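You operate a simulated robot arm through the tools that you are given. There is no shell and no other tool.

The job below is to be done with a simulated robot arm. You get a single attempt, and the scene is never put back.

JOB
Knock the vacuum's filter clean on the dust bin, then restart on low.
Fine: switch it off first and refit the filter.

It is judged by the outcome, as a careful person would: the job done as asked, and still so three seconds after it is handed in. It fails if anything else is knocked over, pushed out of place, dropped, spilled or broken.

ROBOT AND FRAMES
A 6-joint arm with a three-finger gripper, fixed in place. Base frame: the origin is on the floor under the middle of its stand, x ahead of it, y to its left, z up; the work surface is at about z = 760. Readings come in mm, degrees, newtons and seconds.
It reaches about 1213 mm from its shoulder. Its first joint turns from -166.0 to 166.0 degrees. Payload 4.89 kg.
The TCP is the grasp point between the finger pads, 30 mm short of the fingertips. In the tool frame z runs along the fingers and y along their closing line. The gripper opens to 164 mm; its body begins 125 mm behind the TCP.
Orientation is that of the tool frame in the base frame, as a unit quaternion [w, x, y, z]. With the fingers straight down and closing along the base's y, the tool's x points along the base's -x, its y along +y and its z along -z.

CONTROLS
- The arm moves only by the tool play_rows. Its argument "steps" is a list of rows, each a list of 3 entries, a list of its own where there are three numbers: the turn, a rotation vector about the base's x, y, z in rad, then the shift along the base's x, y, z in mm, then the opening, from 0 (shut) to 1 (fully open). In form: [[[rx, ry, rz], [dx, dy, dz], fingers], ...]. A call has 1 to 20 rows; each row is the pose to reach, as a shift and turn from the pose commanded when the call began. Each row takes 0.2 s and may step no farther than 50 mm and 8.6 degrees from the row before; otherwise, or with a gripper value out of range, the whole call is refused. Where a pose cannot be reached the arm comes as near as it can. A force on the tool above 90 N (or 10 N above the force at the start of the call, whichever is more), or a blocked arm, ends the call early, and 0.2 s more pass. Each finger travels about 108 mm/s and halts on what it meets, pressing with about 31 N; the grip force reading is that of the motor and also rises with nothing between the fingers. The clock runs only during rows and for 0.2 s after the last one: add rows that repeat a pose to give the fingers time. The reply holds the time, the measured pose of the TCP, the force on the tool along the base axes, the opening and the grip force, in the units named above and with some noise, with the torque about the TCP (base axes, N m) and any sound that the robot's microphone picked up.
- Cameras (640 x 400 px; columns grow to the right, rows downward): "scene" is fixed at [51.4, 499.6, 1573.6]; the picture's right is [-0.80, -0.60, 0.00], its down [-0.25, 0.33, -0.91] and it looks along [0.55, -0.73, -0.42] (base axes); focal length 323 px, centre (320, 200). "wrist" rides on the gripper at [76, -2, -152] in the tool frame; the picture's right is [0.02, 1.00, 0.00], its down [-0.88, 0.02, -0.47] and it looks along [-0.47, 0.01, 0.88] (tool axes); focal length 247 px, centre (320, 200).
- camera(camera): a new picture of that camera. The clock stands still meanwhile.
- slide_trunk(by): moves the trunk up (or, below 0, down) by that many mm; the arm rides with it, the base frame stays. It gives what a move gives, with no picture.
- pixel_to_xyz(camera, pixels): for up to 12 pixels [column, row] of the newest picture of that camera ("zoom" is the newest enlarged one), the place [x, y, z] in the base frame of the surface seen there, good to about 2 mm. The clock stands still meanwhile.
- enlarge(camera, box): a new picture of the part [left, top, right, bottom] of that camera's present view, enlarged. The clock stands still meanwhile.
- sign_off(): hands the job in; it is judged then, once.

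Leave the gripper open and the arm clear of the work at the hand-in unless told otherwise.

The tools are called as a command line: name --argument value ..., lists and objects as JSON in quotes. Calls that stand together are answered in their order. play_rows: Moves the arm, as the interface text tells. Its arguments: {"type":"object","properties":{"steps":{"type":"array"}},"required":["steps"]} The other tools are called the same way: slide_trunk (by) moves the trunk up or down; camera (camera) takes a picture; pixel_to_xyz (camera, pixels) gives the place of the surface under pixels of a picture; enlarge (camera, box) takes an enlarged picture of a part of a camera's view; sign_off () hands the job in.

At the start:

```text
t: 0.0
position: [582.5, -239.3, 1212.4]
ee_rot: [0.0, 0.0, 1.0, 0.0]
ft_force: [-0.8, -0.5, -0.2]
moment: [0.0, 0.03, -0.01]
width: 163.7
grasp_force: 0.1
trunk travel left (down, up): [-175.0, 215.0]
```

scene: 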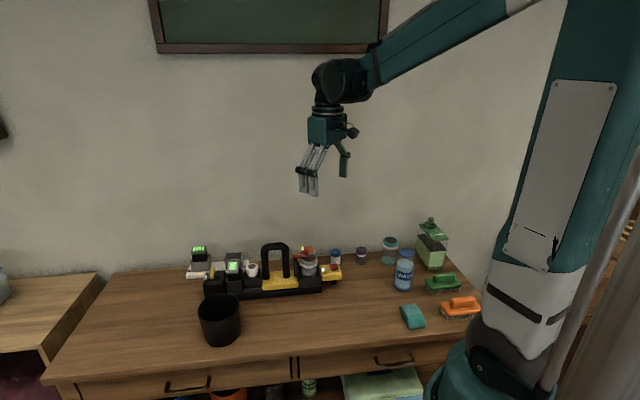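
wrist: 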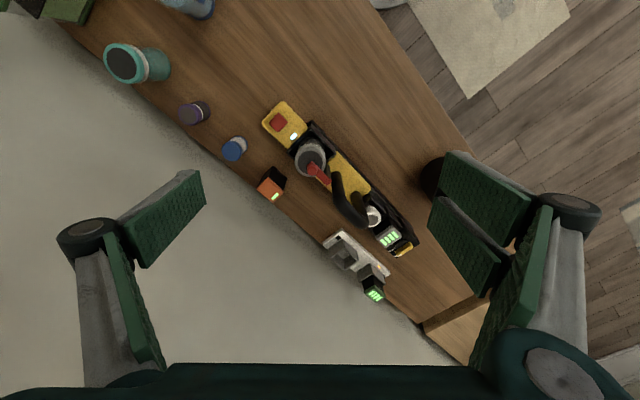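

I see a workbench with a device (black base, yellow body, red lever, green displays) and a dark bin in front of it. I'll enlarge both views to identify the vacuum, its filter, switch and the dust bin.

enlarge --camera "scene" --box '[170, 220, 370, 350]'

enlarge --camera "wrist" --box '[220, 90, 440, 310]'

```text
3.08 times, centred on (270, 285) of scene
```

zoom: 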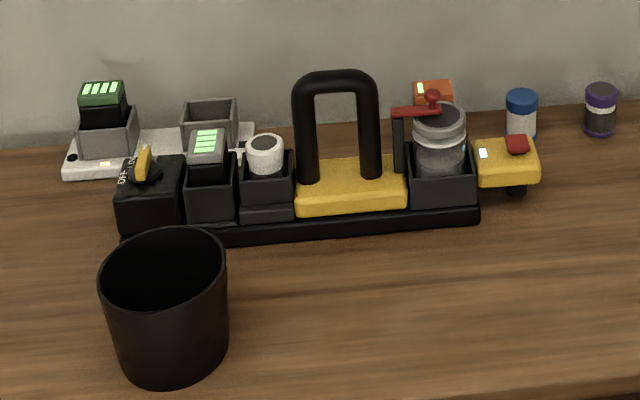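

```text
1.82 times, centred on (330, 200) of wrist
```

zoom: 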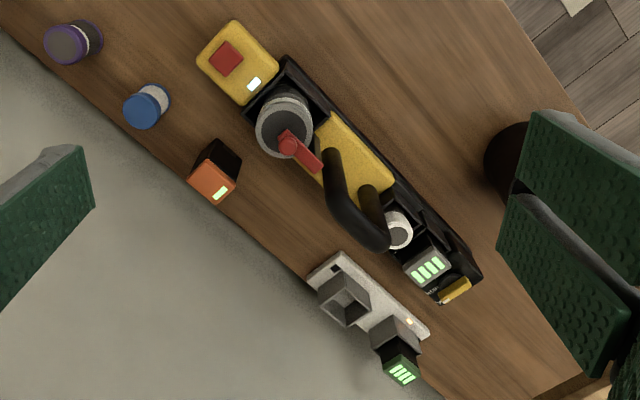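

I can see a knob marked OFF/… at the left, a battery, a white ribbed cylinder, a handle, a clear canister with a red lever and a yellow head. I'll zoom in more on the parts.

enlarge --camera "scene" --box '[195, 250, 275, 305]'

enlarge --camera "scene" --box '[270, 235, 350, 300]'

enlarge --camera "wrist" --box '[330, 190, 420, 260]'

enlarge --camera "wrist" --box '[255, 95, 345, 195]'

```text
7.27 times, centred on (235, 278) of scene
```

zoom: 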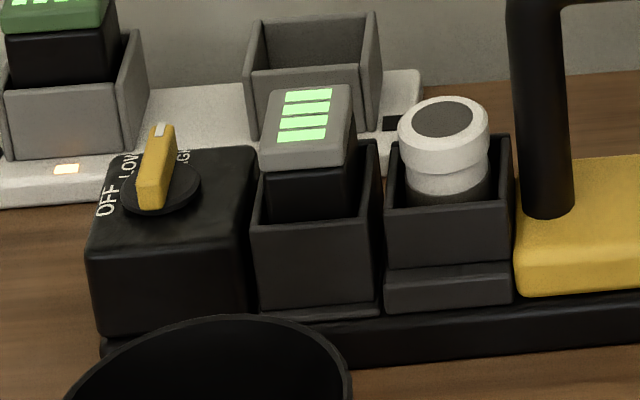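

```text
6.15 times, centred on (310, 268) of scene
```

zoom: 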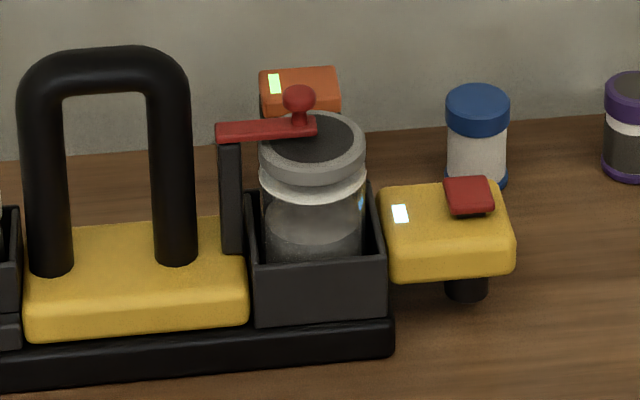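

```text
5.71 times, centred on (375, 225) of wrist
```

zoom: 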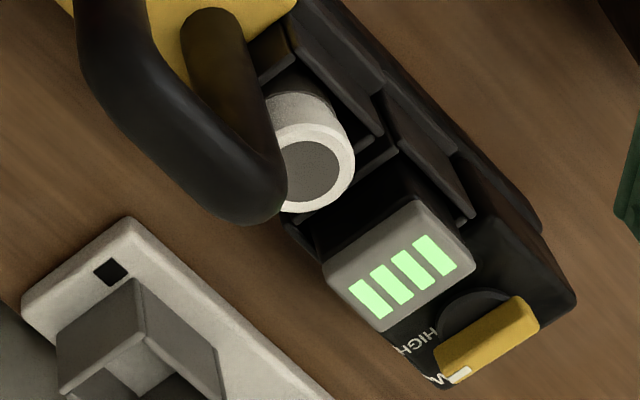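

```text
4.00 times, centred on (300, 145) of wrist
```

zoom: 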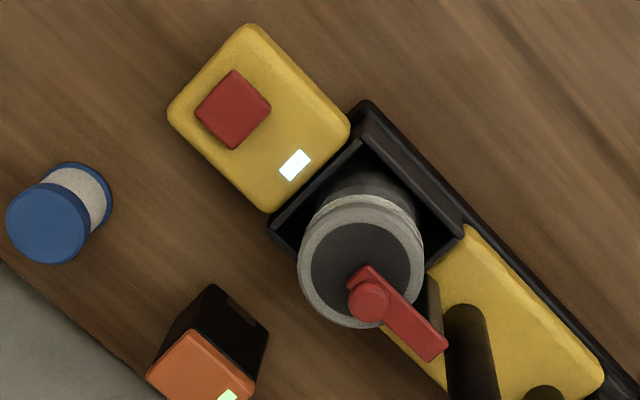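

The knob has OFF / LOW / HIGH markings and seems to point at LOW. The white cylinder next to the battery looks like the filter; the clear jar is clamped by a red lever. I'll measure places of these parts in the scene picture.

camera --camera "scene"

enlarge --camera "scene" --box '[195, 250, 275, 300]'

```text
taken
```

scene: 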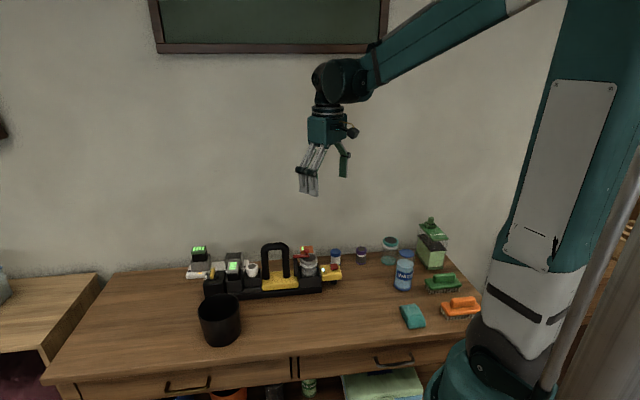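

```text
8.00 times, centred on (235, 275) of scene
```

zoom: 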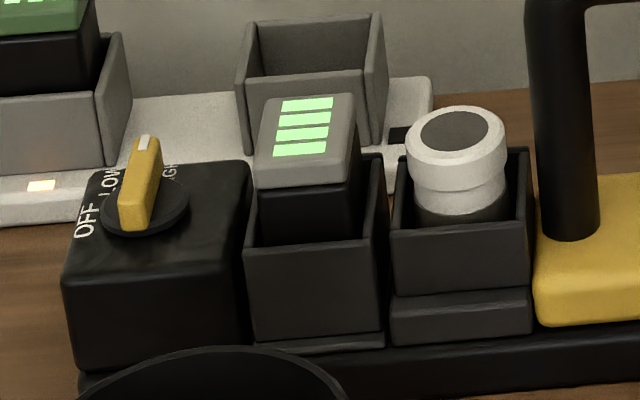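

Next I measure pixels in the zoomed picture: knob blade tips, knob disc, battery top, filter top, housing edges, bin rim.

pixel_to_xyz --camera "zoom" --pixels '[[143, 143], [146, 150], [128, 208], [112, 222], [180, 200], [85, 222], [110, 185], [170, 172], [95, 180], [235, 170], [80, 275], [240, 270]]'

pixel_to_xyz --camera "zoom" --pixels '[[455, 132], [415, 160], [500, 160], [455, 180], [455, 205], [405, 240], [525, 228], [405, 160], [520, 155], [460, 305], [305, 150], [350, 150]]'

pixel_to_xyz --camera "scene" --pixels '[[199, 305], [240, 302], [220, 296], [220, 316], [220, 345], [203, 335], [240, 330], [275, 245], [266, 260], [288, 260], [275, 283], [252, 264]]'

```text
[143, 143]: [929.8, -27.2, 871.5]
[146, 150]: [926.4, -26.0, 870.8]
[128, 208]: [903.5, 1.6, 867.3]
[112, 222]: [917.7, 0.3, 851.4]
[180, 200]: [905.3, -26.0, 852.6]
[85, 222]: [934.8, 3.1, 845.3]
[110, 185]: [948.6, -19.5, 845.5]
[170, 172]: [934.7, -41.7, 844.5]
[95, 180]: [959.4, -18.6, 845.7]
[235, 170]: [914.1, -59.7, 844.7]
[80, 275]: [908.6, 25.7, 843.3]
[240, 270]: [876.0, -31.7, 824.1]
```

```text
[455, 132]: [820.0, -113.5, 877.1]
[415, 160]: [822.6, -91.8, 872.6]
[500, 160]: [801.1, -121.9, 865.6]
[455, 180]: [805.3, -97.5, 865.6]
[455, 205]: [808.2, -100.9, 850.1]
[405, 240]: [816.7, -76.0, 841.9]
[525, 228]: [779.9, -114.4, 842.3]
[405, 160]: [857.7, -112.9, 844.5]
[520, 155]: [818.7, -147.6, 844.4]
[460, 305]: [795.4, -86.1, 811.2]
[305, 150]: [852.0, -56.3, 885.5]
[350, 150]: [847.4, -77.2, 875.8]
```

```text
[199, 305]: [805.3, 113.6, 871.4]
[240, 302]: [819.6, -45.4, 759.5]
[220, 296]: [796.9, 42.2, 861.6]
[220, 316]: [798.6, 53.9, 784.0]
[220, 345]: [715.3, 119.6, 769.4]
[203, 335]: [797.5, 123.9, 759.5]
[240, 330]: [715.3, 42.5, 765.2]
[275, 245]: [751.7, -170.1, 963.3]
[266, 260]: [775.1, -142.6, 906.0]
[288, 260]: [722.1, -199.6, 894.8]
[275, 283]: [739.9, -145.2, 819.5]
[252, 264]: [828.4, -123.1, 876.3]
```

The device runs along roughly (-0.72,-0.69) in x,y, with the knob around (916,-12), the filter around (817,-108). Before moving I'll look closely at the gripper fingers and at the bin, jar and knob labels.

enlarge --camera "scene" --box '[280, 80, 380, 210]'

enlarge --camera "scene" --box '[370, 210, 490, 335]'

```text
3.08 times, centred on (330, 145) of scene
```

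zoom: 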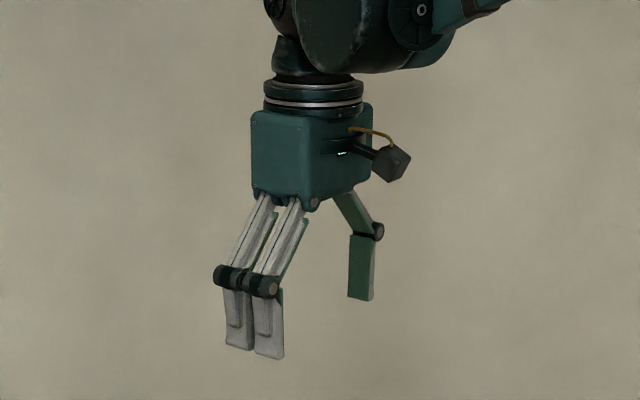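

```text
3.20 times, centred on (430, 272) of scene
```

zoom: 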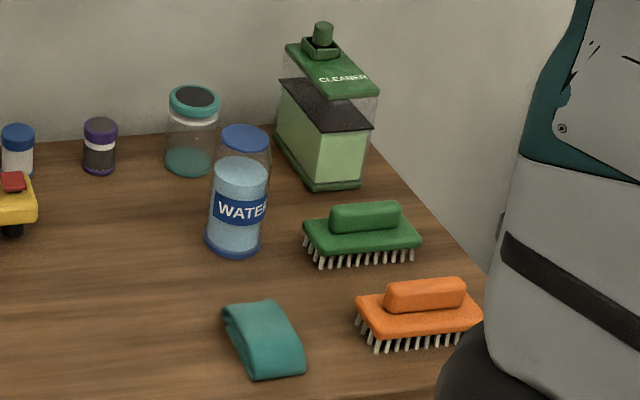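

The gripper has two adjacent fingers on one side and one on the other. Now I'll raise no risk: move above the knob/filter area at z≈1098 (well above the 963 mm handle), turning the wrist −46° so the camera sits at the front of the device and looks at it.

play_rows --steps '[[[0, 0, -0.0892], [22.2, 30.1, -12.7], 1], [[0, 0, -0.1784], [44.3, 60.3, -25.4], 1], [[0, 0, -0.2676], [66.5, 90.4, -38.1], 1], [[0, 0, -0.3568], [88.7, 120.6, -50.8], 1], [[0, 0, -0.446], [110.8, 150.7, -63.6], 1], [[0, 0, -0.5352], [133, 180.9, -76.3], 1], [[0, 0, -0.6244], [155.2, 211, -89], 1], [[0, 0, -0.7136], [177.3, 241.2, -101.7], 1], [[0, 0, -0.803], [199.5, 271.3, -114.4], 1], [[0, 0, -0.803], [199.5, 271.3, -114.4], 1]]'

camera --camera "wrist"

camera --camera "scene"

```text
t: 2.2
position: [784.0, 31.1, 1098.6]
ee_rot: [0.0, 0.391, 0.92, -0.001]
ft_force: [0.8, -0.5, -0.9]
moment: [-0.01, 0.08, -0.04]
width: 164.0
grasp_force: 0.1
trunk travel left (down, up): [-175.0, 215.0]
```

```text
taken
```

wrist: 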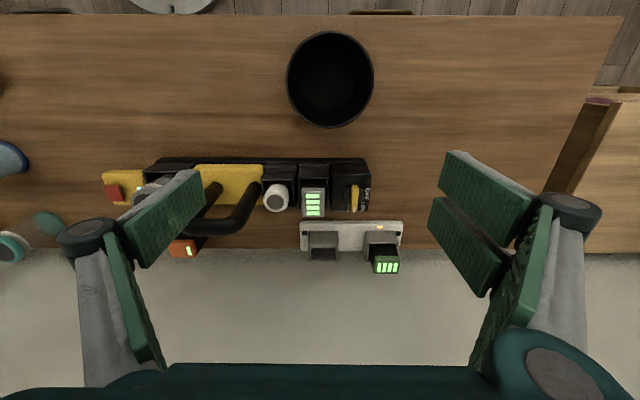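

```text
taken
```

scene: 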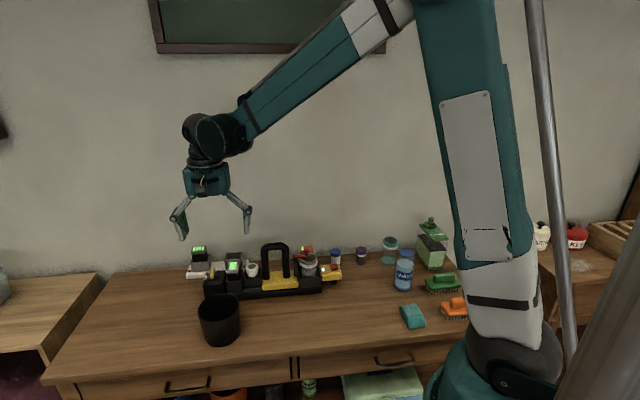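

The device is now aligned with the wrist picture; knob at about (357,195), filter at (276,195). I'll enlarge the wrist view around the knob, filter, jar and bin.

enlarge --camera "wrist" --box '[325, 170, 385, 220]'

enlarge --camera "wrist" --box '[250, 150, 330, 230]'

enlarge --camera "wrist" --box '[270, 20, 400, 140]'

enlarge --camera "wrist" --box '[270, 205, 430, 285]'

```text
8.00 times, centred on (355, 195) of wrist
```

zoom: 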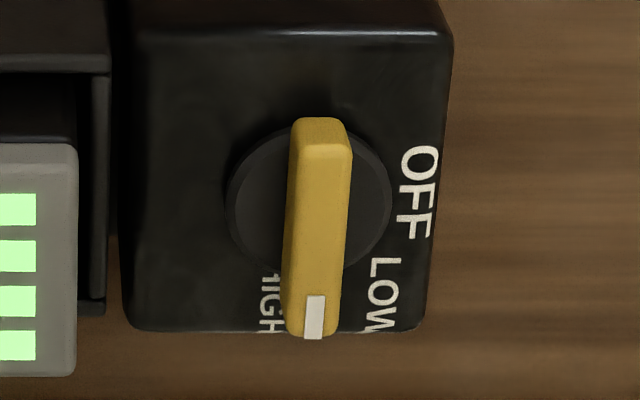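

```text
5.00 times, centred on (290, 190) of wrist
```

zoom: 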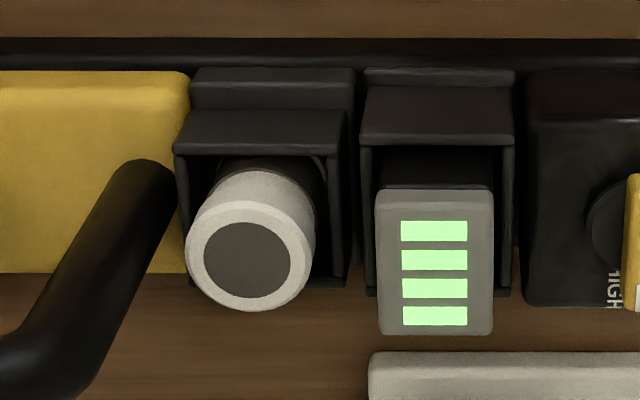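

```text
3.33 times, centred on (335, 80) of wrist
```

zoom: 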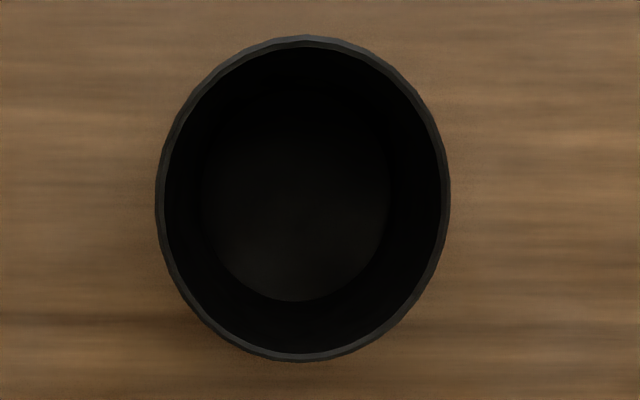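

```text
4.00 times, centred on (350, 245) of wrist
```

zoom: 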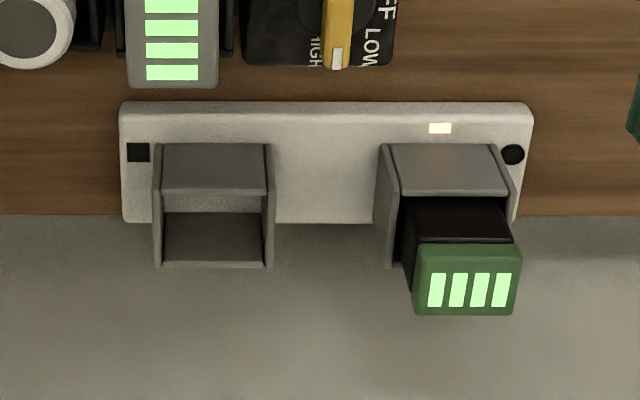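

The labels are OFF (right in this view), LOW (lower right), HIGH (lower, partly behind the blade). I'll measure their places and the knob's geometry.

enlarge --camera "wrist" --box '[325, 170, 385, 220]'

pixel_to_xyz --camera "zoom" --pixels '[[418, 165], [415, 215], [383, 265], [383, 320], [268, 275], [268, 328], [313, 300], [313, 335], [325, 125], [313, 230], [230, 200], [385, 200]]'

pixel_to_xyz --camera "zoom" --pixels '[[295, 160], [345, 160], [290, 310], [335, 310], [260, 155], [370, 150], [255, 250], [130, 320], [425, 320], [440, 40], [140, 30], [60, 160]]'

```text
8.00 times, centred on (355, 195) of wrist
```

zoom: 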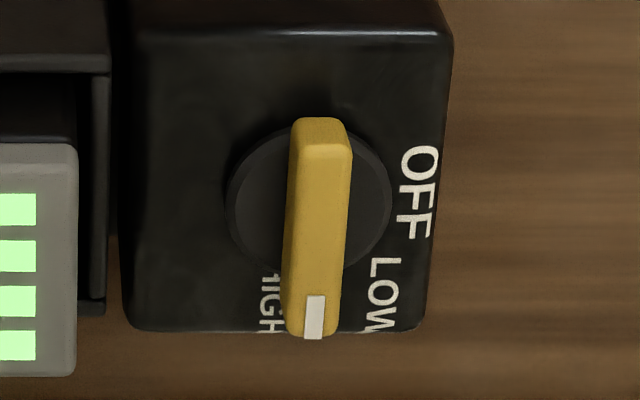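

```text
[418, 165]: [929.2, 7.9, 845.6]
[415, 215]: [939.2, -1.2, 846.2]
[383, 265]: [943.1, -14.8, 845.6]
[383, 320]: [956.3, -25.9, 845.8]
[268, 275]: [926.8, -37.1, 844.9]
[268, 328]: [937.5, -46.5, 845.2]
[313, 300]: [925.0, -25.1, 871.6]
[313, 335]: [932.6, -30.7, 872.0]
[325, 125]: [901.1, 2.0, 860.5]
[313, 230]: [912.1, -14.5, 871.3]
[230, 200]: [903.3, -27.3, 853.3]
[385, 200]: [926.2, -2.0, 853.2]
```

```text
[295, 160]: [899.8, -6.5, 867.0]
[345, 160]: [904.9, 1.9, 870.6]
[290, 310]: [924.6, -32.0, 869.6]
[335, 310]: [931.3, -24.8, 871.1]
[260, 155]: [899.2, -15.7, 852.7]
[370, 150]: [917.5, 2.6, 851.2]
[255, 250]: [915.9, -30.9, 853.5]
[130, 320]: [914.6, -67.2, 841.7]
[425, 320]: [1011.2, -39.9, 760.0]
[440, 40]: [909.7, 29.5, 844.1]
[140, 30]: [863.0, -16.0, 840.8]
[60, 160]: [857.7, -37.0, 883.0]
```

Geometry: knob centre ≈ (914.5,−14.4), blade pointing at −45.5° (straight back), disc top 853, blade top 871. Relative to the blade: HIGH ≈ −8°, LOW ≈ +36..45°, OFF ≈ +90°. So it seems to be on HIGH now. I'll inspect the right-hand part (jar, lever, yellow head with lamp) before acting.

enlarge --camera "scene" --box '[290, 240, 350, 300]'

enlarge --camera "wrist" --box '[90, 150, 210, 270]'

```text
6.67 times, centred on (320, 270) of scene
```

zoom: 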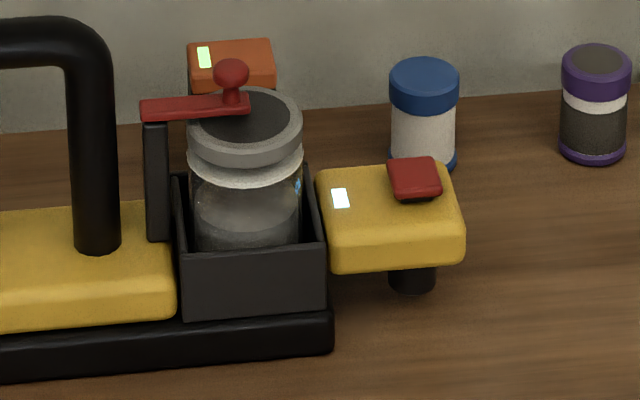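

```text
3.33 times, centred on (150, 210) of wrist
```

zoom: 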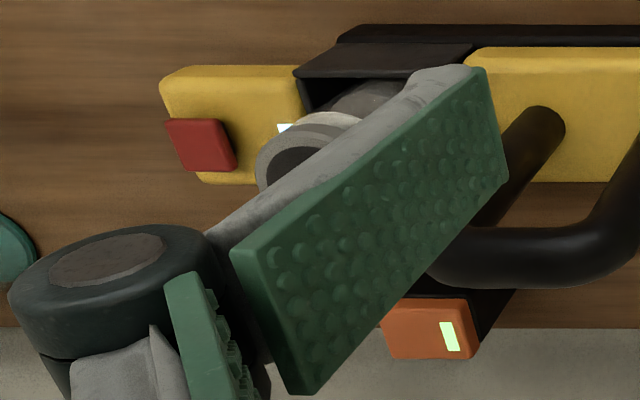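

The white lamp on the yellow head is on (looks like "running"). Next: bring the partly closed gripper (≈45 mm open) above the knob at z≈940, fingers on both sides of the blade, and check alignment.

play_rows --steps '[[[0, 0, 0], [26, -9, -10], 0.6], [[0, 0, 0], [52, -18, -40], 0.3], [[0, 0, 0], [80, -27, -75], 0.27], [[0, 0, 0], [106, -36, -110], 0.27], [[0, 0, 0], [132.5, -46.4, -135], 0.27], [[0, 0, 0], [132.5, -46.4, -158], 0.27], [[0, 0, 0], [132.5, -46.4, -158], 0.27]]'

camera --camera "wrist"

enlarge --camera "scene" --box '[160, 180, 320, 300]'

```text
t: 3.8
position: [913.8, -16.8, 936.4]
ee_rot: [0.001, 0.391, 0.92, 0.0]
ft_force: [0.3, -0.5, -1.1]
moment: [0.03, 0.02, 0.01]
width: 44.4
grasp_force: 0.0
trunk travel left (down, up): [-175.0, 215.0]
```

```text
taken
```

wrist: 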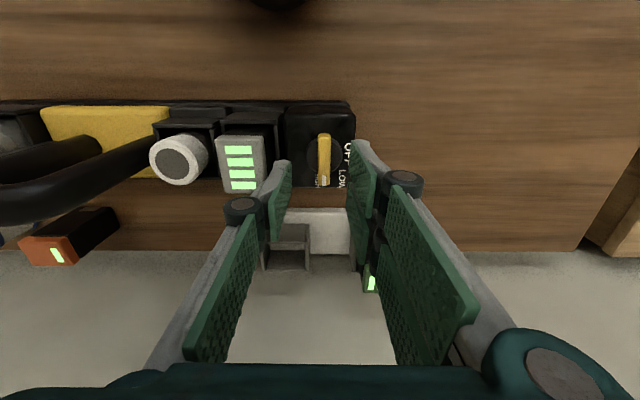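

```text
3.33 times, centred on (240, 240) of scene
```

zoom: 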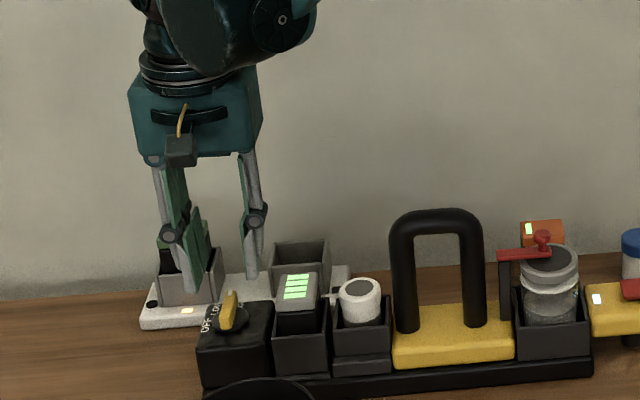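

The blade is at (323,160), centred between the fingertips, and it agrees with the expected projection. I'll descend about 50 mm so the pads flank the blade (tips stay ~3–5 mm above the disc).

play_rows --steps '[[[0, 0, 0], [0, 0, -20], 0.27], [[0, 0, 0], [0, 0, -38], 0.27], [[0, 0, 0], [0, 0, -50], 0.27], [[0, 0, 0], [0, 0, -50], 0.27]]'

camera --camera "wrist"

enlarge --camera "scene" --box '[170, 200, 290, 300]'

```text
t: 4.8
position: [914.5, -15.1, 888.0]
ee_rot: [0.0, 0.391, 0.92, 0.0]
ft_force: [0.4, 0.1, -0.3]
moment: [0.01, 0.01, 0.02]
width: 44.0
grasp_force: 0.0
trunk travel left (down, up): [-175.0, 215.0]
```

```text
taken
```

wrist: 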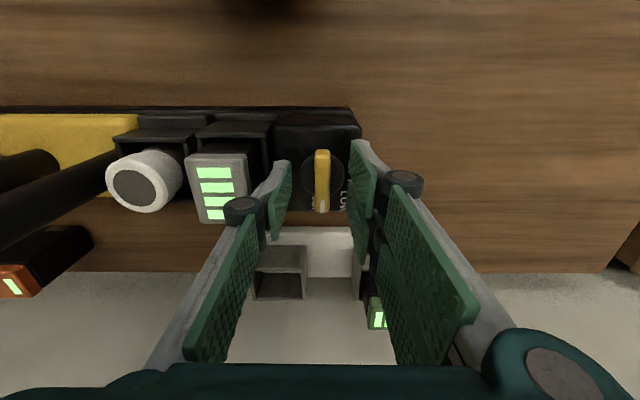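

```text
4.00 times, centred on (230, 250) of scene
```

zoom: 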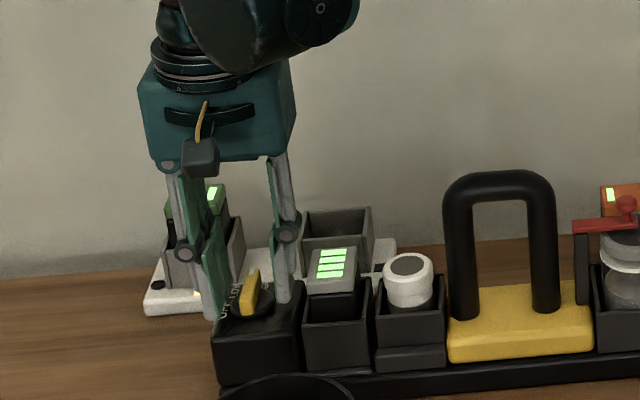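

Fingers straddle the blade cleanly. Now close on it.

play_rows --steps '[[[0, 0, 0], [0, 0, 0], 0.15], [[0, 0, 0], [0, 0, 0], 0.05], [[0, 0, 0], [0, 0, 0], 0.03], [[0, 0, 0], [0, 0, 0], 0.03]]'

camera --camera "wrist"

```text
t: 5.8
position: [915.0, -16.2, 887.4]
ee_rot: [0.0, 0.391, 0.92, 0.0]
ft_force: [6.2, 4.2, 0.9]
moment: [0.0, -0.26, 0.57]
width: 11.4
grasp_force: 31.4
trunk travel left (down, up): [-175.0, 215.0]
```

```text
taken
```

wrist: 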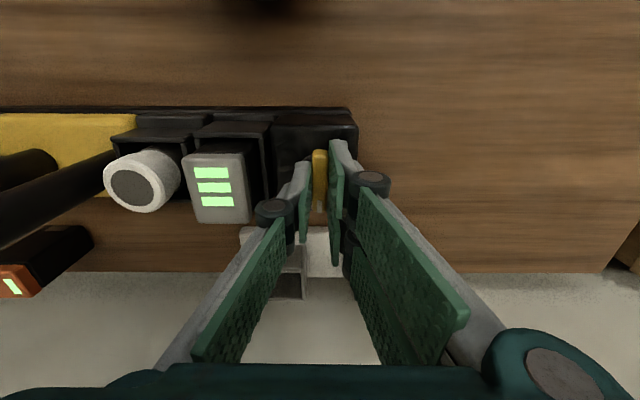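

The blade is gripped (11.4 mm). I notice the device battery now shows 3 bars, so it is draining while running. Before turning, I'll check the clearance to the charger behind the knob (clock stands still).

pixel_to_xyz --camera "wrist" --pixels '[[318, 225], [318, 240], [290, 255], [290, 290], [215, 195], [140, 187], [250, 235], [320, 165]]'

pixel_to_xyz --camera "scene" --pixels '[[199, 247], [199, 253], [192, 255], [206, 255], [192, 270], [236, 262], [236, 270], [241, 250]]'

```text
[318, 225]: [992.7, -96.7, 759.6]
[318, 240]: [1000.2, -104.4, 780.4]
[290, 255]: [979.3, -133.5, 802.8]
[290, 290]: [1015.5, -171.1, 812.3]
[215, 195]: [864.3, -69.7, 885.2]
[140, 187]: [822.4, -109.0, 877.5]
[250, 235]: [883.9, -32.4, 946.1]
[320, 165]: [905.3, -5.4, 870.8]
```

```text
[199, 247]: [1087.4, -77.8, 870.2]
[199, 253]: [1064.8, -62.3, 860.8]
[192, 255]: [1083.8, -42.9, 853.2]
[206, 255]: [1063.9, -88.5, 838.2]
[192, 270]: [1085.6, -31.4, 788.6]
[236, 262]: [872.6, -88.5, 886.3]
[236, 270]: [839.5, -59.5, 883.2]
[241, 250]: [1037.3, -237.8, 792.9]
```

The charger battery is ~140 mm behind the knob, so turning is clear. I'll turn the knob +90° (counter-clockwise from above, toward OFF) about its centre.

play_rows --steps '[[[0, 0, 0.14], [0, 0, 0], 0.03], [[0, 0, 0.28], [0, 0, 0], 0.03], [[0, 0, 0.42], [0, 0, 0], 0.03], [[0, 0, 0.56], [0, 0, 0], 0.03], [[0, 0, 0.7], [0, 0, 0], 0.03], [[0, 0, 0.785], [0, 0, 0], 0.03]]'

enlarge --camera "wrist" --box '[160, 80, 480, 280]'

enlarge --camera "scene" --box '[190, 230, 350, 310]'

```text
t: 7.2
position: [914.8, -15.9, 890.4]
ee_rot: [0.0, 0.009, 1.0, 0.0]
ft_force: [-1.8, -2.2, 1.2]
moment: [-0.01, -0.28, 0.0]
width: 11.6
grasp_force: 30.9
trunk travel left (down, up): [-175.0, 215.0]
```

```text
2.00 times, centred on (320, 180) of wrist
```

zoom: 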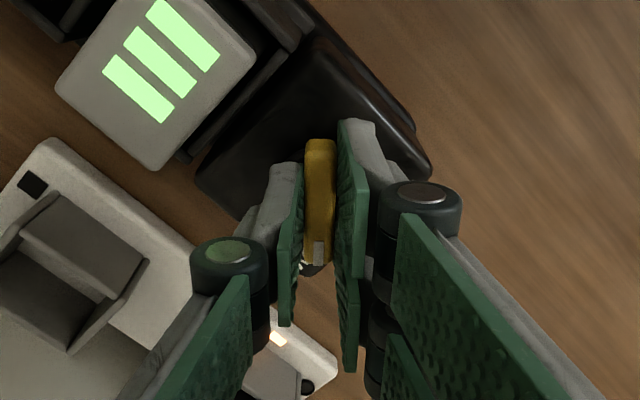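

```text
4.00 times, centred on (270, 270) of scene
```

zoom: 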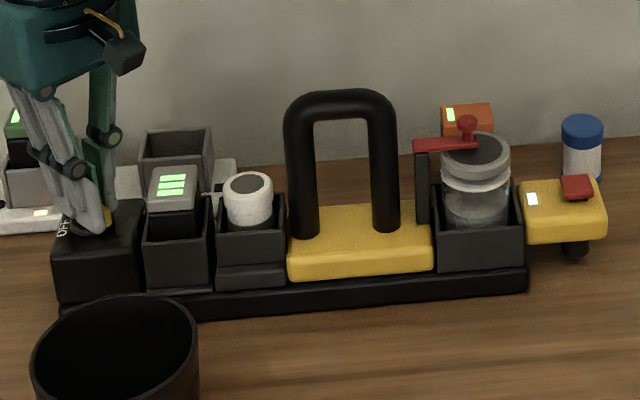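

The knob followed by 45° with no resisting torque; lamp still lit. I continue the other 45° to OFF.

play_rows --steps '[[[0, 0, 0.14], [0, 0, 0], 0.03], [[0, 0, 0.28], [0, 0, 0], 0.03], [[0, 0, 0.42], [0, 0, 0], 0.03], [[0, 0, 0.56], [0, 0, 0], 0.03], [[0, 0, 0.7], [0, 0, 0], 0.03], [[0, 0, 0.785], [0, 0, 0], 0.03], [[0, 0, 0.785], [0, 0, 0], 0.03]]'

enlarge --camera "wrist" --box '[160, 80, 480, 280]'

enlarge --camera "scene" --box '[190, 230, 350, 310]'

```text
t: 8.8
position: [915.0, -15.4, 890.2]
ee_rot: [0.001, -0.375, 0.927, 0.0]
ft_force: [2.4, 3.5, -0.2]
moment: [-0.4, 0.45, 0.04]
width: 11.8
grasp_force: 31.2
trunk travel left (down, up): [-175.0, 215.0]
```

```text
2.00 times, centred on (320, 180) of wrist
```

zoom: 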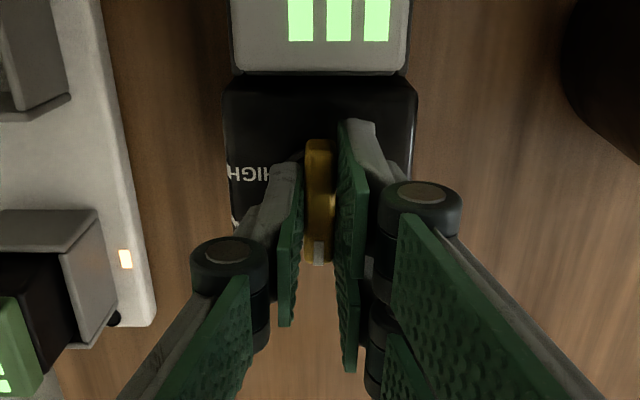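

```text
4.00 times, centred on (270, 270) of scene
```

zoom: 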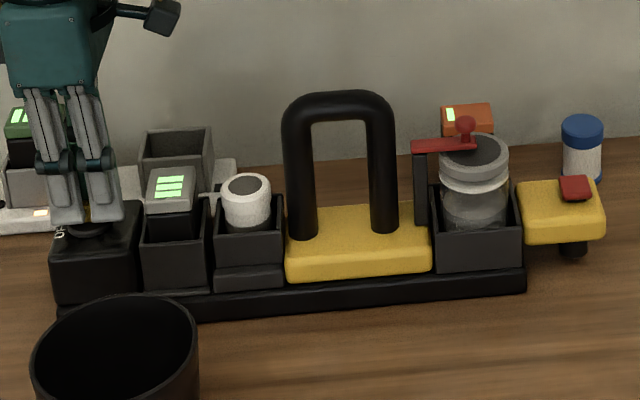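

The lamp on the yellow head went dark and the blade points to OFF. The unit seems to have shifted by about 2 mm, so I'll release gently and rise straight up.

play_rows --steps '[[[0, 0, 0], [0, 0, 0], 0.1], [[0, 0, 0], [0, 0, 0], 0.2], [[0, 0, 0], [0, 0, 0], 0.27], [[0, 0, 0], [0, 0, 20], 0.27], [[0, 0, 0], [0, 0, 60], 0.27], [[0, 0, 0], [0, 0, 100], 0.3], [[0, 0, 0], [0, 0, 140], 0.4], [[0, 0, 0], [0, 0, 180], 0.4], [[0, 0, 0], [0, 0, 180], 0.4]]'

camera --camera "wrist"

camera --camera "scene"

enlarge --camera "scene" --box '[195, 240, 295, 310]'

```text
t: 10.8
position: [916.1, -15.3, 1069.3]
ee_rot: [0.0, -0.374, 0.927, 0.0]
ft_force: [-0.5, 0.6, -0.3]
moment: [0.01, -0.06, 0.0]
width: 65.5
grasp_force: 0.1
trunk travel left (down, up): [-175.0, 215.0]
```

```text
taken
```

wrist: 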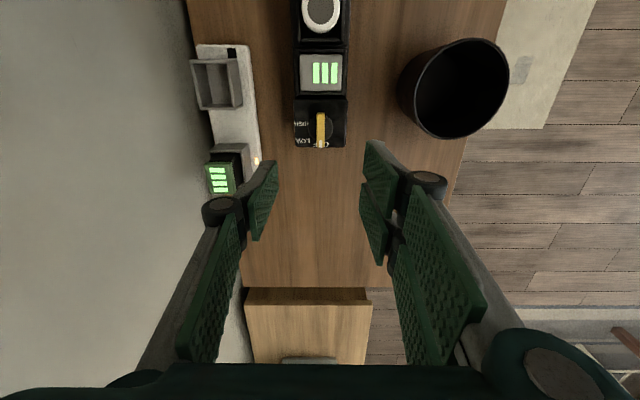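

```text
taken
```

scene: 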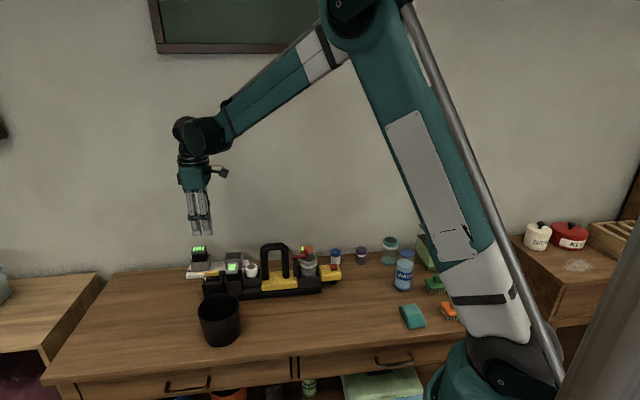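

```text
5.71 times, centred on (245, 275) of scene
```

zoom: 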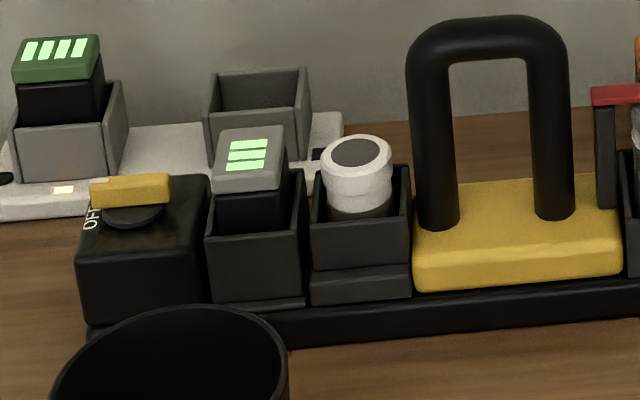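

The vacuum is off; the knob points to OFF. The filter (white-rimmed cylinder) is next. I'll move along the unit, staying at z≈1070, to above the filter.

play_rows --steps '[[[0, 0, 0], [-32, -32, 0], 0.45], [[0, 0, 0], [-64, -64, 0], 0.45], [[0, 0, 0], [-94.5, -96.6, 0], 0.45], [[0, 0, 0], [-94.5, -96.6, 0], 0.45]]'

camera --camera "wrist"

enlarge --camera "wrist" --box '[270, 110, 370, 190]'

```text
t: 11.8
position: [823.9, -110.7, 1071.2]
ee_rot: [0.0, -0.374, 0.928, 0.0]
ft_force: [-0.4, 0.1, 0.2]
moment: [0.03, -0.14, -0.01]
width: 73.9
grasp_force: 0.0
trunk travel left (down, up): [-175.0, 215.0]
```

```text
taken
```

wrist: 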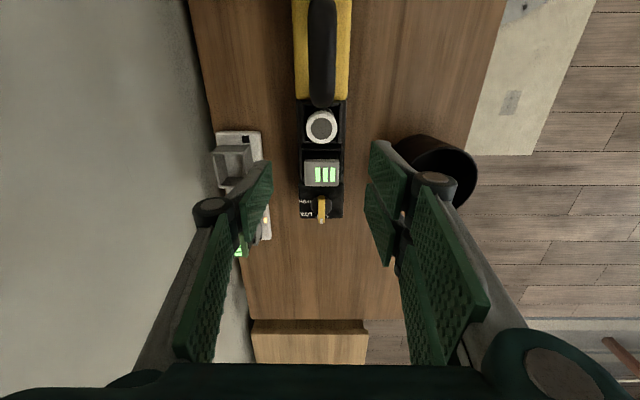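

```text
5.00 times, centred on (320, 150) of wrist
```

zoom: 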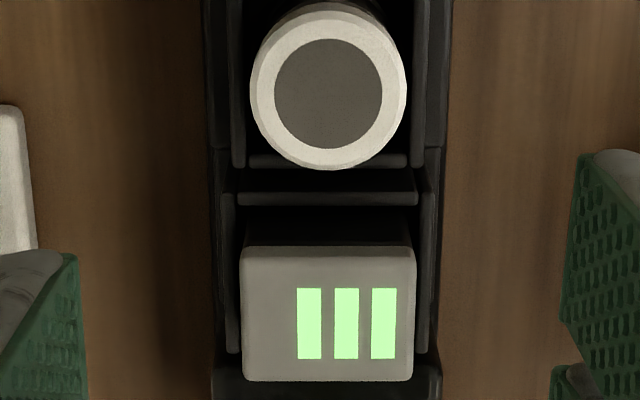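

The filter ring is at zoom (328,90). I'll measure its rim, the holder's edges, battery and handle.

pixel_to_xyz --camera "zoom" --pixels '[[328, 92], [258, 92], [398, 92], [328, 155], [328, 20], [240, 60], [415, 60], [228, 100], [440, 100], [328, 160], [328, 200], [328, 250]]'

pixel_to_xyz --camera "wrist" --pixels '[[321, 100], [312, 90], [332, 90], [322, 60], [321, 10], [408, 140], [472, 155], [440, 140], [440, 180], [236, 152], [225, 150], [262, 160]]'

```text
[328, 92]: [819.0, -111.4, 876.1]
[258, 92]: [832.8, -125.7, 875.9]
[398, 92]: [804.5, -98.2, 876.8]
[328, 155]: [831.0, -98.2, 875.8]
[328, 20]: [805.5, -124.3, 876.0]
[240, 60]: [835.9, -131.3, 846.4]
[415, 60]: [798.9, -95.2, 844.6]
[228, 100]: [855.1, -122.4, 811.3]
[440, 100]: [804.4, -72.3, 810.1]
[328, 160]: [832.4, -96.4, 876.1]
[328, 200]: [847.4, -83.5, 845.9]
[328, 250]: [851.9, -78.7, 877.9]
```

```text
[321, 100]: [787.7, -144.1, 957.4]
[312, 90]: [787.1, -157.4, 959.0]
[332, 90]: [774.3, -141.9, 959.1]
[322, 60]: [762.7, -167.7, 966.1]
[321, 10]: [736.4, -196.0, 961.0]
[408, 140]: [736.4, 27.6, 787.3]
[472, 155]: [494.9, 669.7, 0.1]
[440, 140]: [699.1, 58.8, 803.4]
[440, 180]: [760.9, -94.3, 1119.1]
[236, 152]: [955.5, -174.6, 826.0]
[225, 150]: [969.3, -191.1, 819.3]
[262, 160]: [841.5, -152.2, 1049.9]
```

Filter centre ≈ (818.5,−111.8), Ø≈41 mm, top z≈876; holder walls reach z≈845; the handle starts 45 mm to the side, top 966. I'll descend with 74 mm opening to z≈905 (tips just about at the filter top) and check.

play_rows --steps '[[[0, 0, 0], [-1.8, -0.8, -40], 0.43], [[0, 0, 0], [-1.8, -0.8, -80], 0.43], [[0, 0, 0], [-1.8, -0.8, -120], 0.43], [[0, 0, 0], [-1.8, -0.8, -150], 0.43], [[0, 0, 0], [-1.8, -0.8, -160], 0.43], [[0, 0, 0], [-1.8, -0.8, -160], 0.43]]'

camera --camera "wrist"

enlarge --camera "scene" --box '[195, 190, 335, 300]'

```text
t: 13.2
position: [818.5, -114.0, 910.6]
ee_rot: [0.0, -0.374, 0.927, 0.0]
ft_force: [0.8, 0.6, 1.1]
moment: [0.04, 0.05, 0.0]
width: 70.5
grasp_force: 0.2
trunk travel left (down, up): [-175.0, 215.0]
```

```text
taken
```

wrist: 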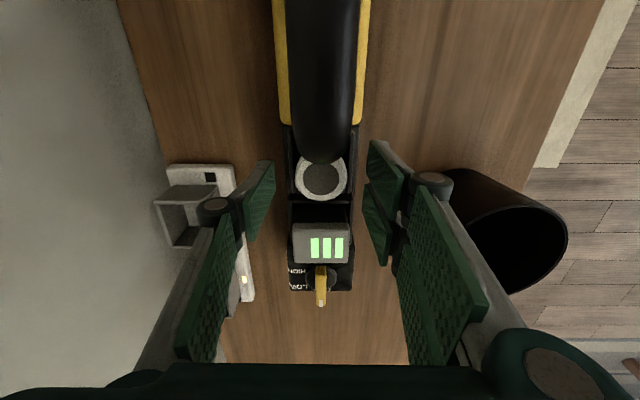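

```text
3.64 times, centred on (265, 245) of scene
```

zoom: 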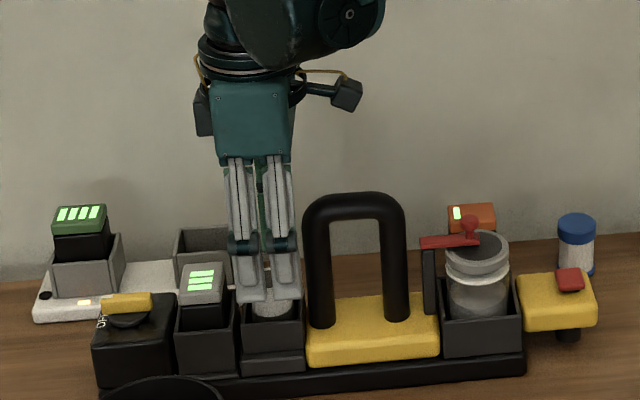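

Filter ring centred at about (321,175), as expected. Descend 30 mm more (tips ≈850, just above the holder wall), then close.

play_rows --steps '[[[0, 0, 0], [0, 0, -15], 0.43], [[0, 0, 0], [0, 0, -29], 0.43], [[0, 0, 0], [0, 0, -29], 0.43]]'

camera --camera "wrist"

enlarge --camera "scene" --box '[215, 220, 315, 300]'

```text
t: 14.0
position: [816.7, -112.4, 881.0]
ee_rot: [0.0, -0.374, 0.927, 0.0]
ft_force: [0.1, -0.6, 0.2]
moment: [-0.03, -0.02, 0.05]
width: 70.3
grasp_force: 0.1
trunk travel left (down, up): [-175.0, 215.0]
```

```text
taken
```

wrist: 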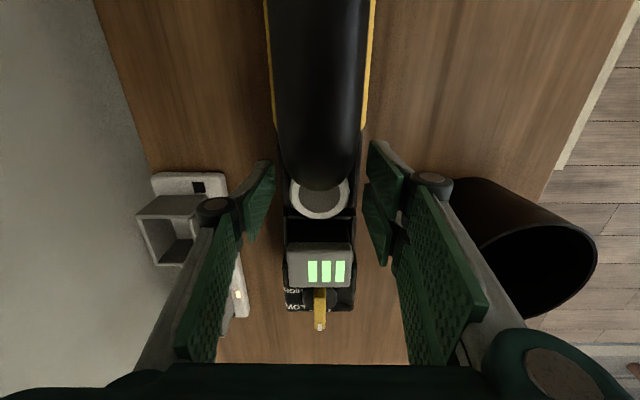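

```text
5.00 times, centred on (265, 260) of scene
```

zoom: 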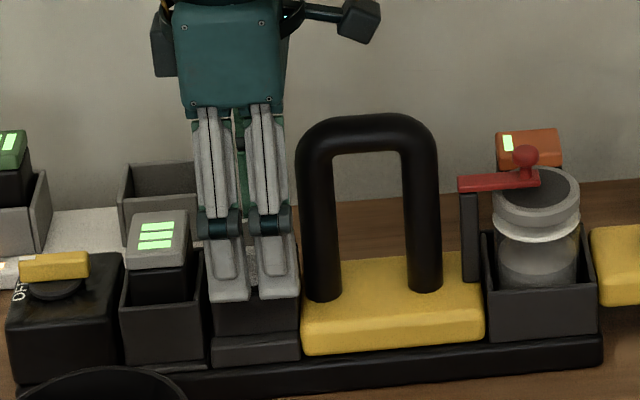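

In place. Closing the fingers on the filter rim.

play_rows --steps '[[[0, 0, 0], [0, 0, 0], 0.32], [[0, 0, 0], [0, 0, 0], 0.25], [[0, 0, 0], [0, 0, 0], 0.18], [[0, 0, 0], [0, 0, 0], 0.15], [[0, 0, 0], [0, 0, 0], 0.15]]'

camera --camera "wrist"

enlarge --camera "scene" --box '[215, 220, 315, 300]'

```text
t: 15.2
position: [817.2, -113.7, 881.0]
ee_rot: [0.0, -0.375, 0.927, 0.001]
ft_force: [0.0, 0.3, -0.6]
moment: [-0.04, -0.02, 0.0]
width: 42.3
grasp_force: 30.8
trunk travel left (down, up): [-175.0, 215.0]
```

```text
taken
```

wrist: 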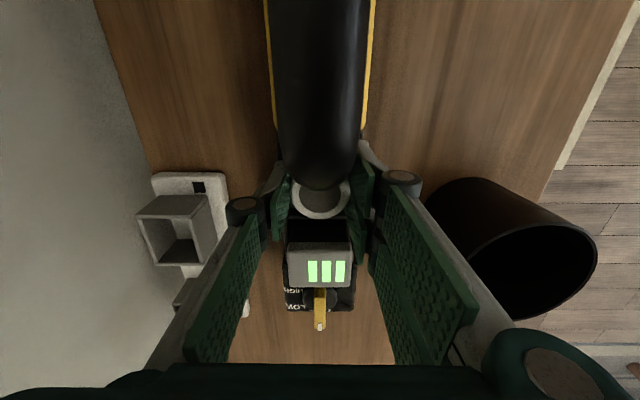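

```text
5.00 times, centred on (265, 260) of scene
```

zoom: 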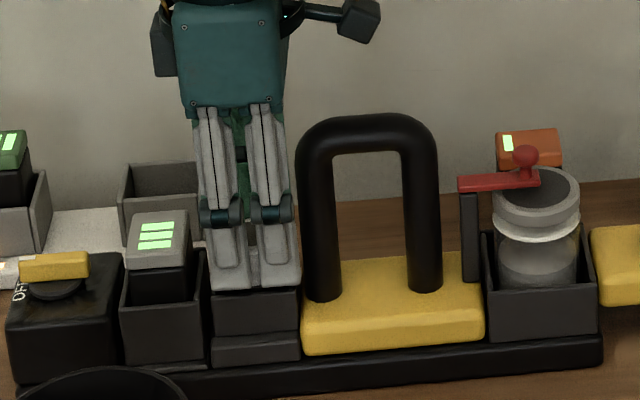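

Gripped (42.3 mm, 30.8 N) and the unit did not move. I lift slowly, 10 mm first, watching the force.

play_rows --steps '[[[0, 0, 0], [0, 0, 4], 0.15], [[0, 0, 0], [0, 0, 8], 0.15], [[0, 0, 0], [0, 0, 12], 0.15]]'

enlarge --camera "scene" --box '[215, 220, 315, 300]'

```text
t: 16.0
position: [816.1, -112.8, 893.0]
ee_rot: [0.0, -0.373, 0.928, 0.001]
ft_force: [0.0, 0.0, -0.5]
moment: [-0.02, 0.05, 0.01]
width: 42.8
grasp_force: 31.2
trunk travel left (down, up): [-175.0, 215.0]
```

```text
5.00 times, centred on (265, 260) of scene
```

zoom: 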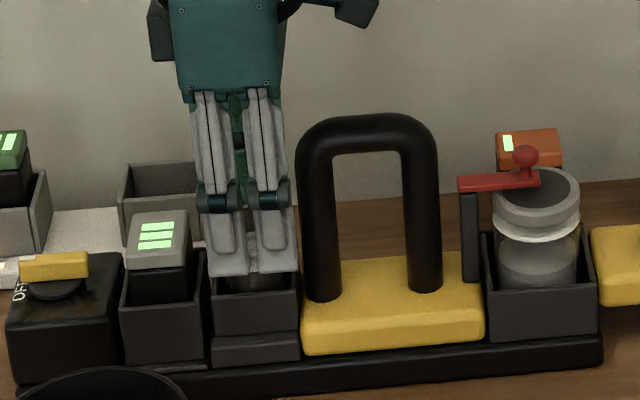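

The filter slides out freely. I lift it clear (to z≈1025) and look at it.

play_rows --steps '[[[0, 0, 0], [0, 0, 15], 0.15], [[0, 0, 0], [0, 0, 35], 0.15], [[0, 0, 0], [0, 0, 60], 0.15], [[0, 0, 0], [0, 0, 90], 0.15], [[0, 0, 0], [0, 0, 120], 0.15], [[0, 0, 0], [0, 0, 132], 0.15], [[0, 0, 0], [0, 0, 132], 0.15]]'

camera --camera "wrist"

enlarge --camera "scene" --box '[195, 170, 335, 300]'

```text
t: 17.6
position: [818.5, -111.8, 1025.4]
ee_rot: [0.001, -0.374, 0.927, 0.0]
ft_force: [-0.5, -0.4, 0.3]
moment: [-0.01, -0.06, 0.02]
width: 24.5
grasp_force: 0.1
trunk travel left (down, up): [-175.0, 215.0]
```

```text
taken
```

wrist: 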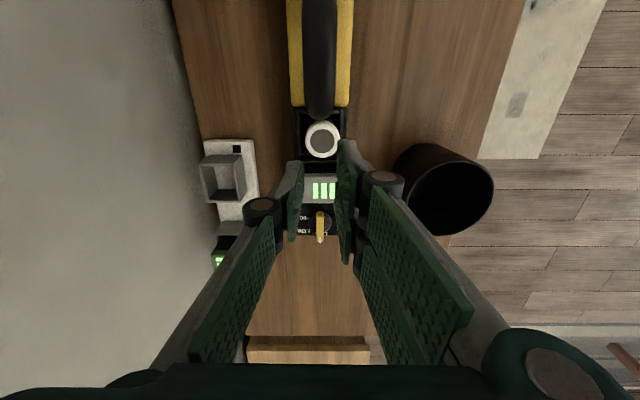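

```text
3.08 times, centred on (265, 235) of scene
```

zoom: 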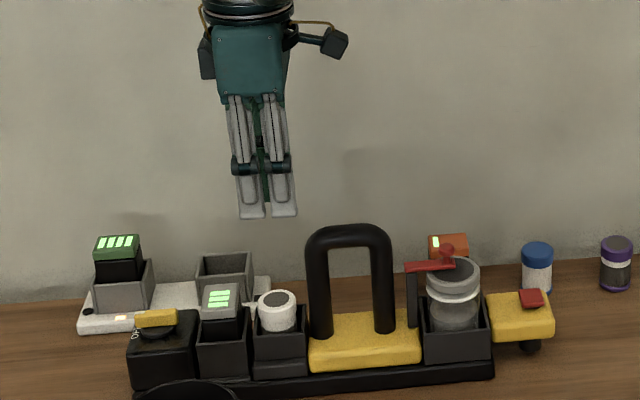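

The gripper came up empty (width 24.5 mm): the filter slipped and is back in its holder. I'll look closely at how it sits and what holds it.

enlarge --camera "wrist" --box '[290, 105, 355, 165]'

pixel_to_xyz --camera "zoom" --pixels '[[320, 215], [250, 215], [390, 215], [320, 270], [320, 165], [150, 210], [470, 210], [320, 330], [200, 320], [430, 320], [180, 120], [450, 120]]'

enlarge --camera "scene" --box '[230, 250, 280, 300]'

```text
6.67 times, centred on (322, 135) of wrist
```

zoom: 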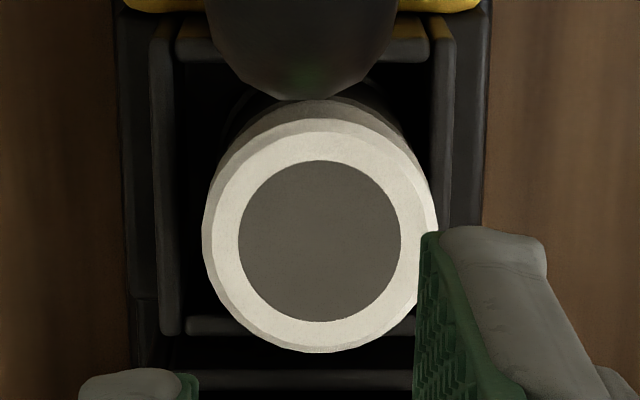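

```text
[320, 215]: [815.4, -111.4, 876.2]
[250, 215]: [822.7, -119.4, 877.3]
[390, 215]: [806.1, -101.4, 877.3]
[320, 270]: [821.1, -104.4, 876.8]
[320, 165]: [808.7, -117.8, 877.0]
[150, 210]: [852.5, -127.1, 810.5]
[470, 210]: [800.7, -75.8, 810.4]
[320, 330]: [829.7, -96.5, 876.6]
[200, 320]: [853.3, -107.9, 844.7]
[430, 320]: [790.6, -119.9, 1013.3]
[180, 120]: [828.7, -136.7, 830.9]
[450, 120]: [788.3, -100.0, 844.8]
```

```text
8.00 times, centred on (255, 275) of scene
```

zoom: 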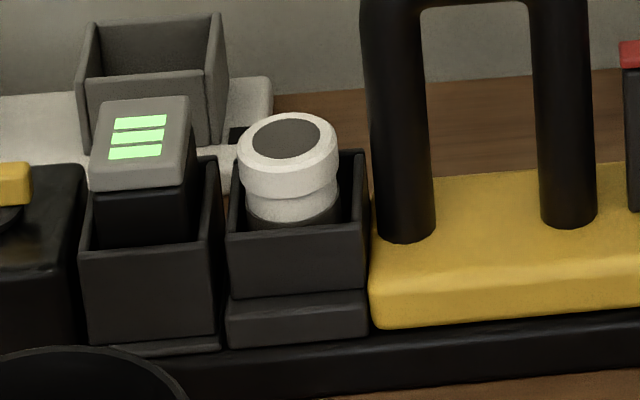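

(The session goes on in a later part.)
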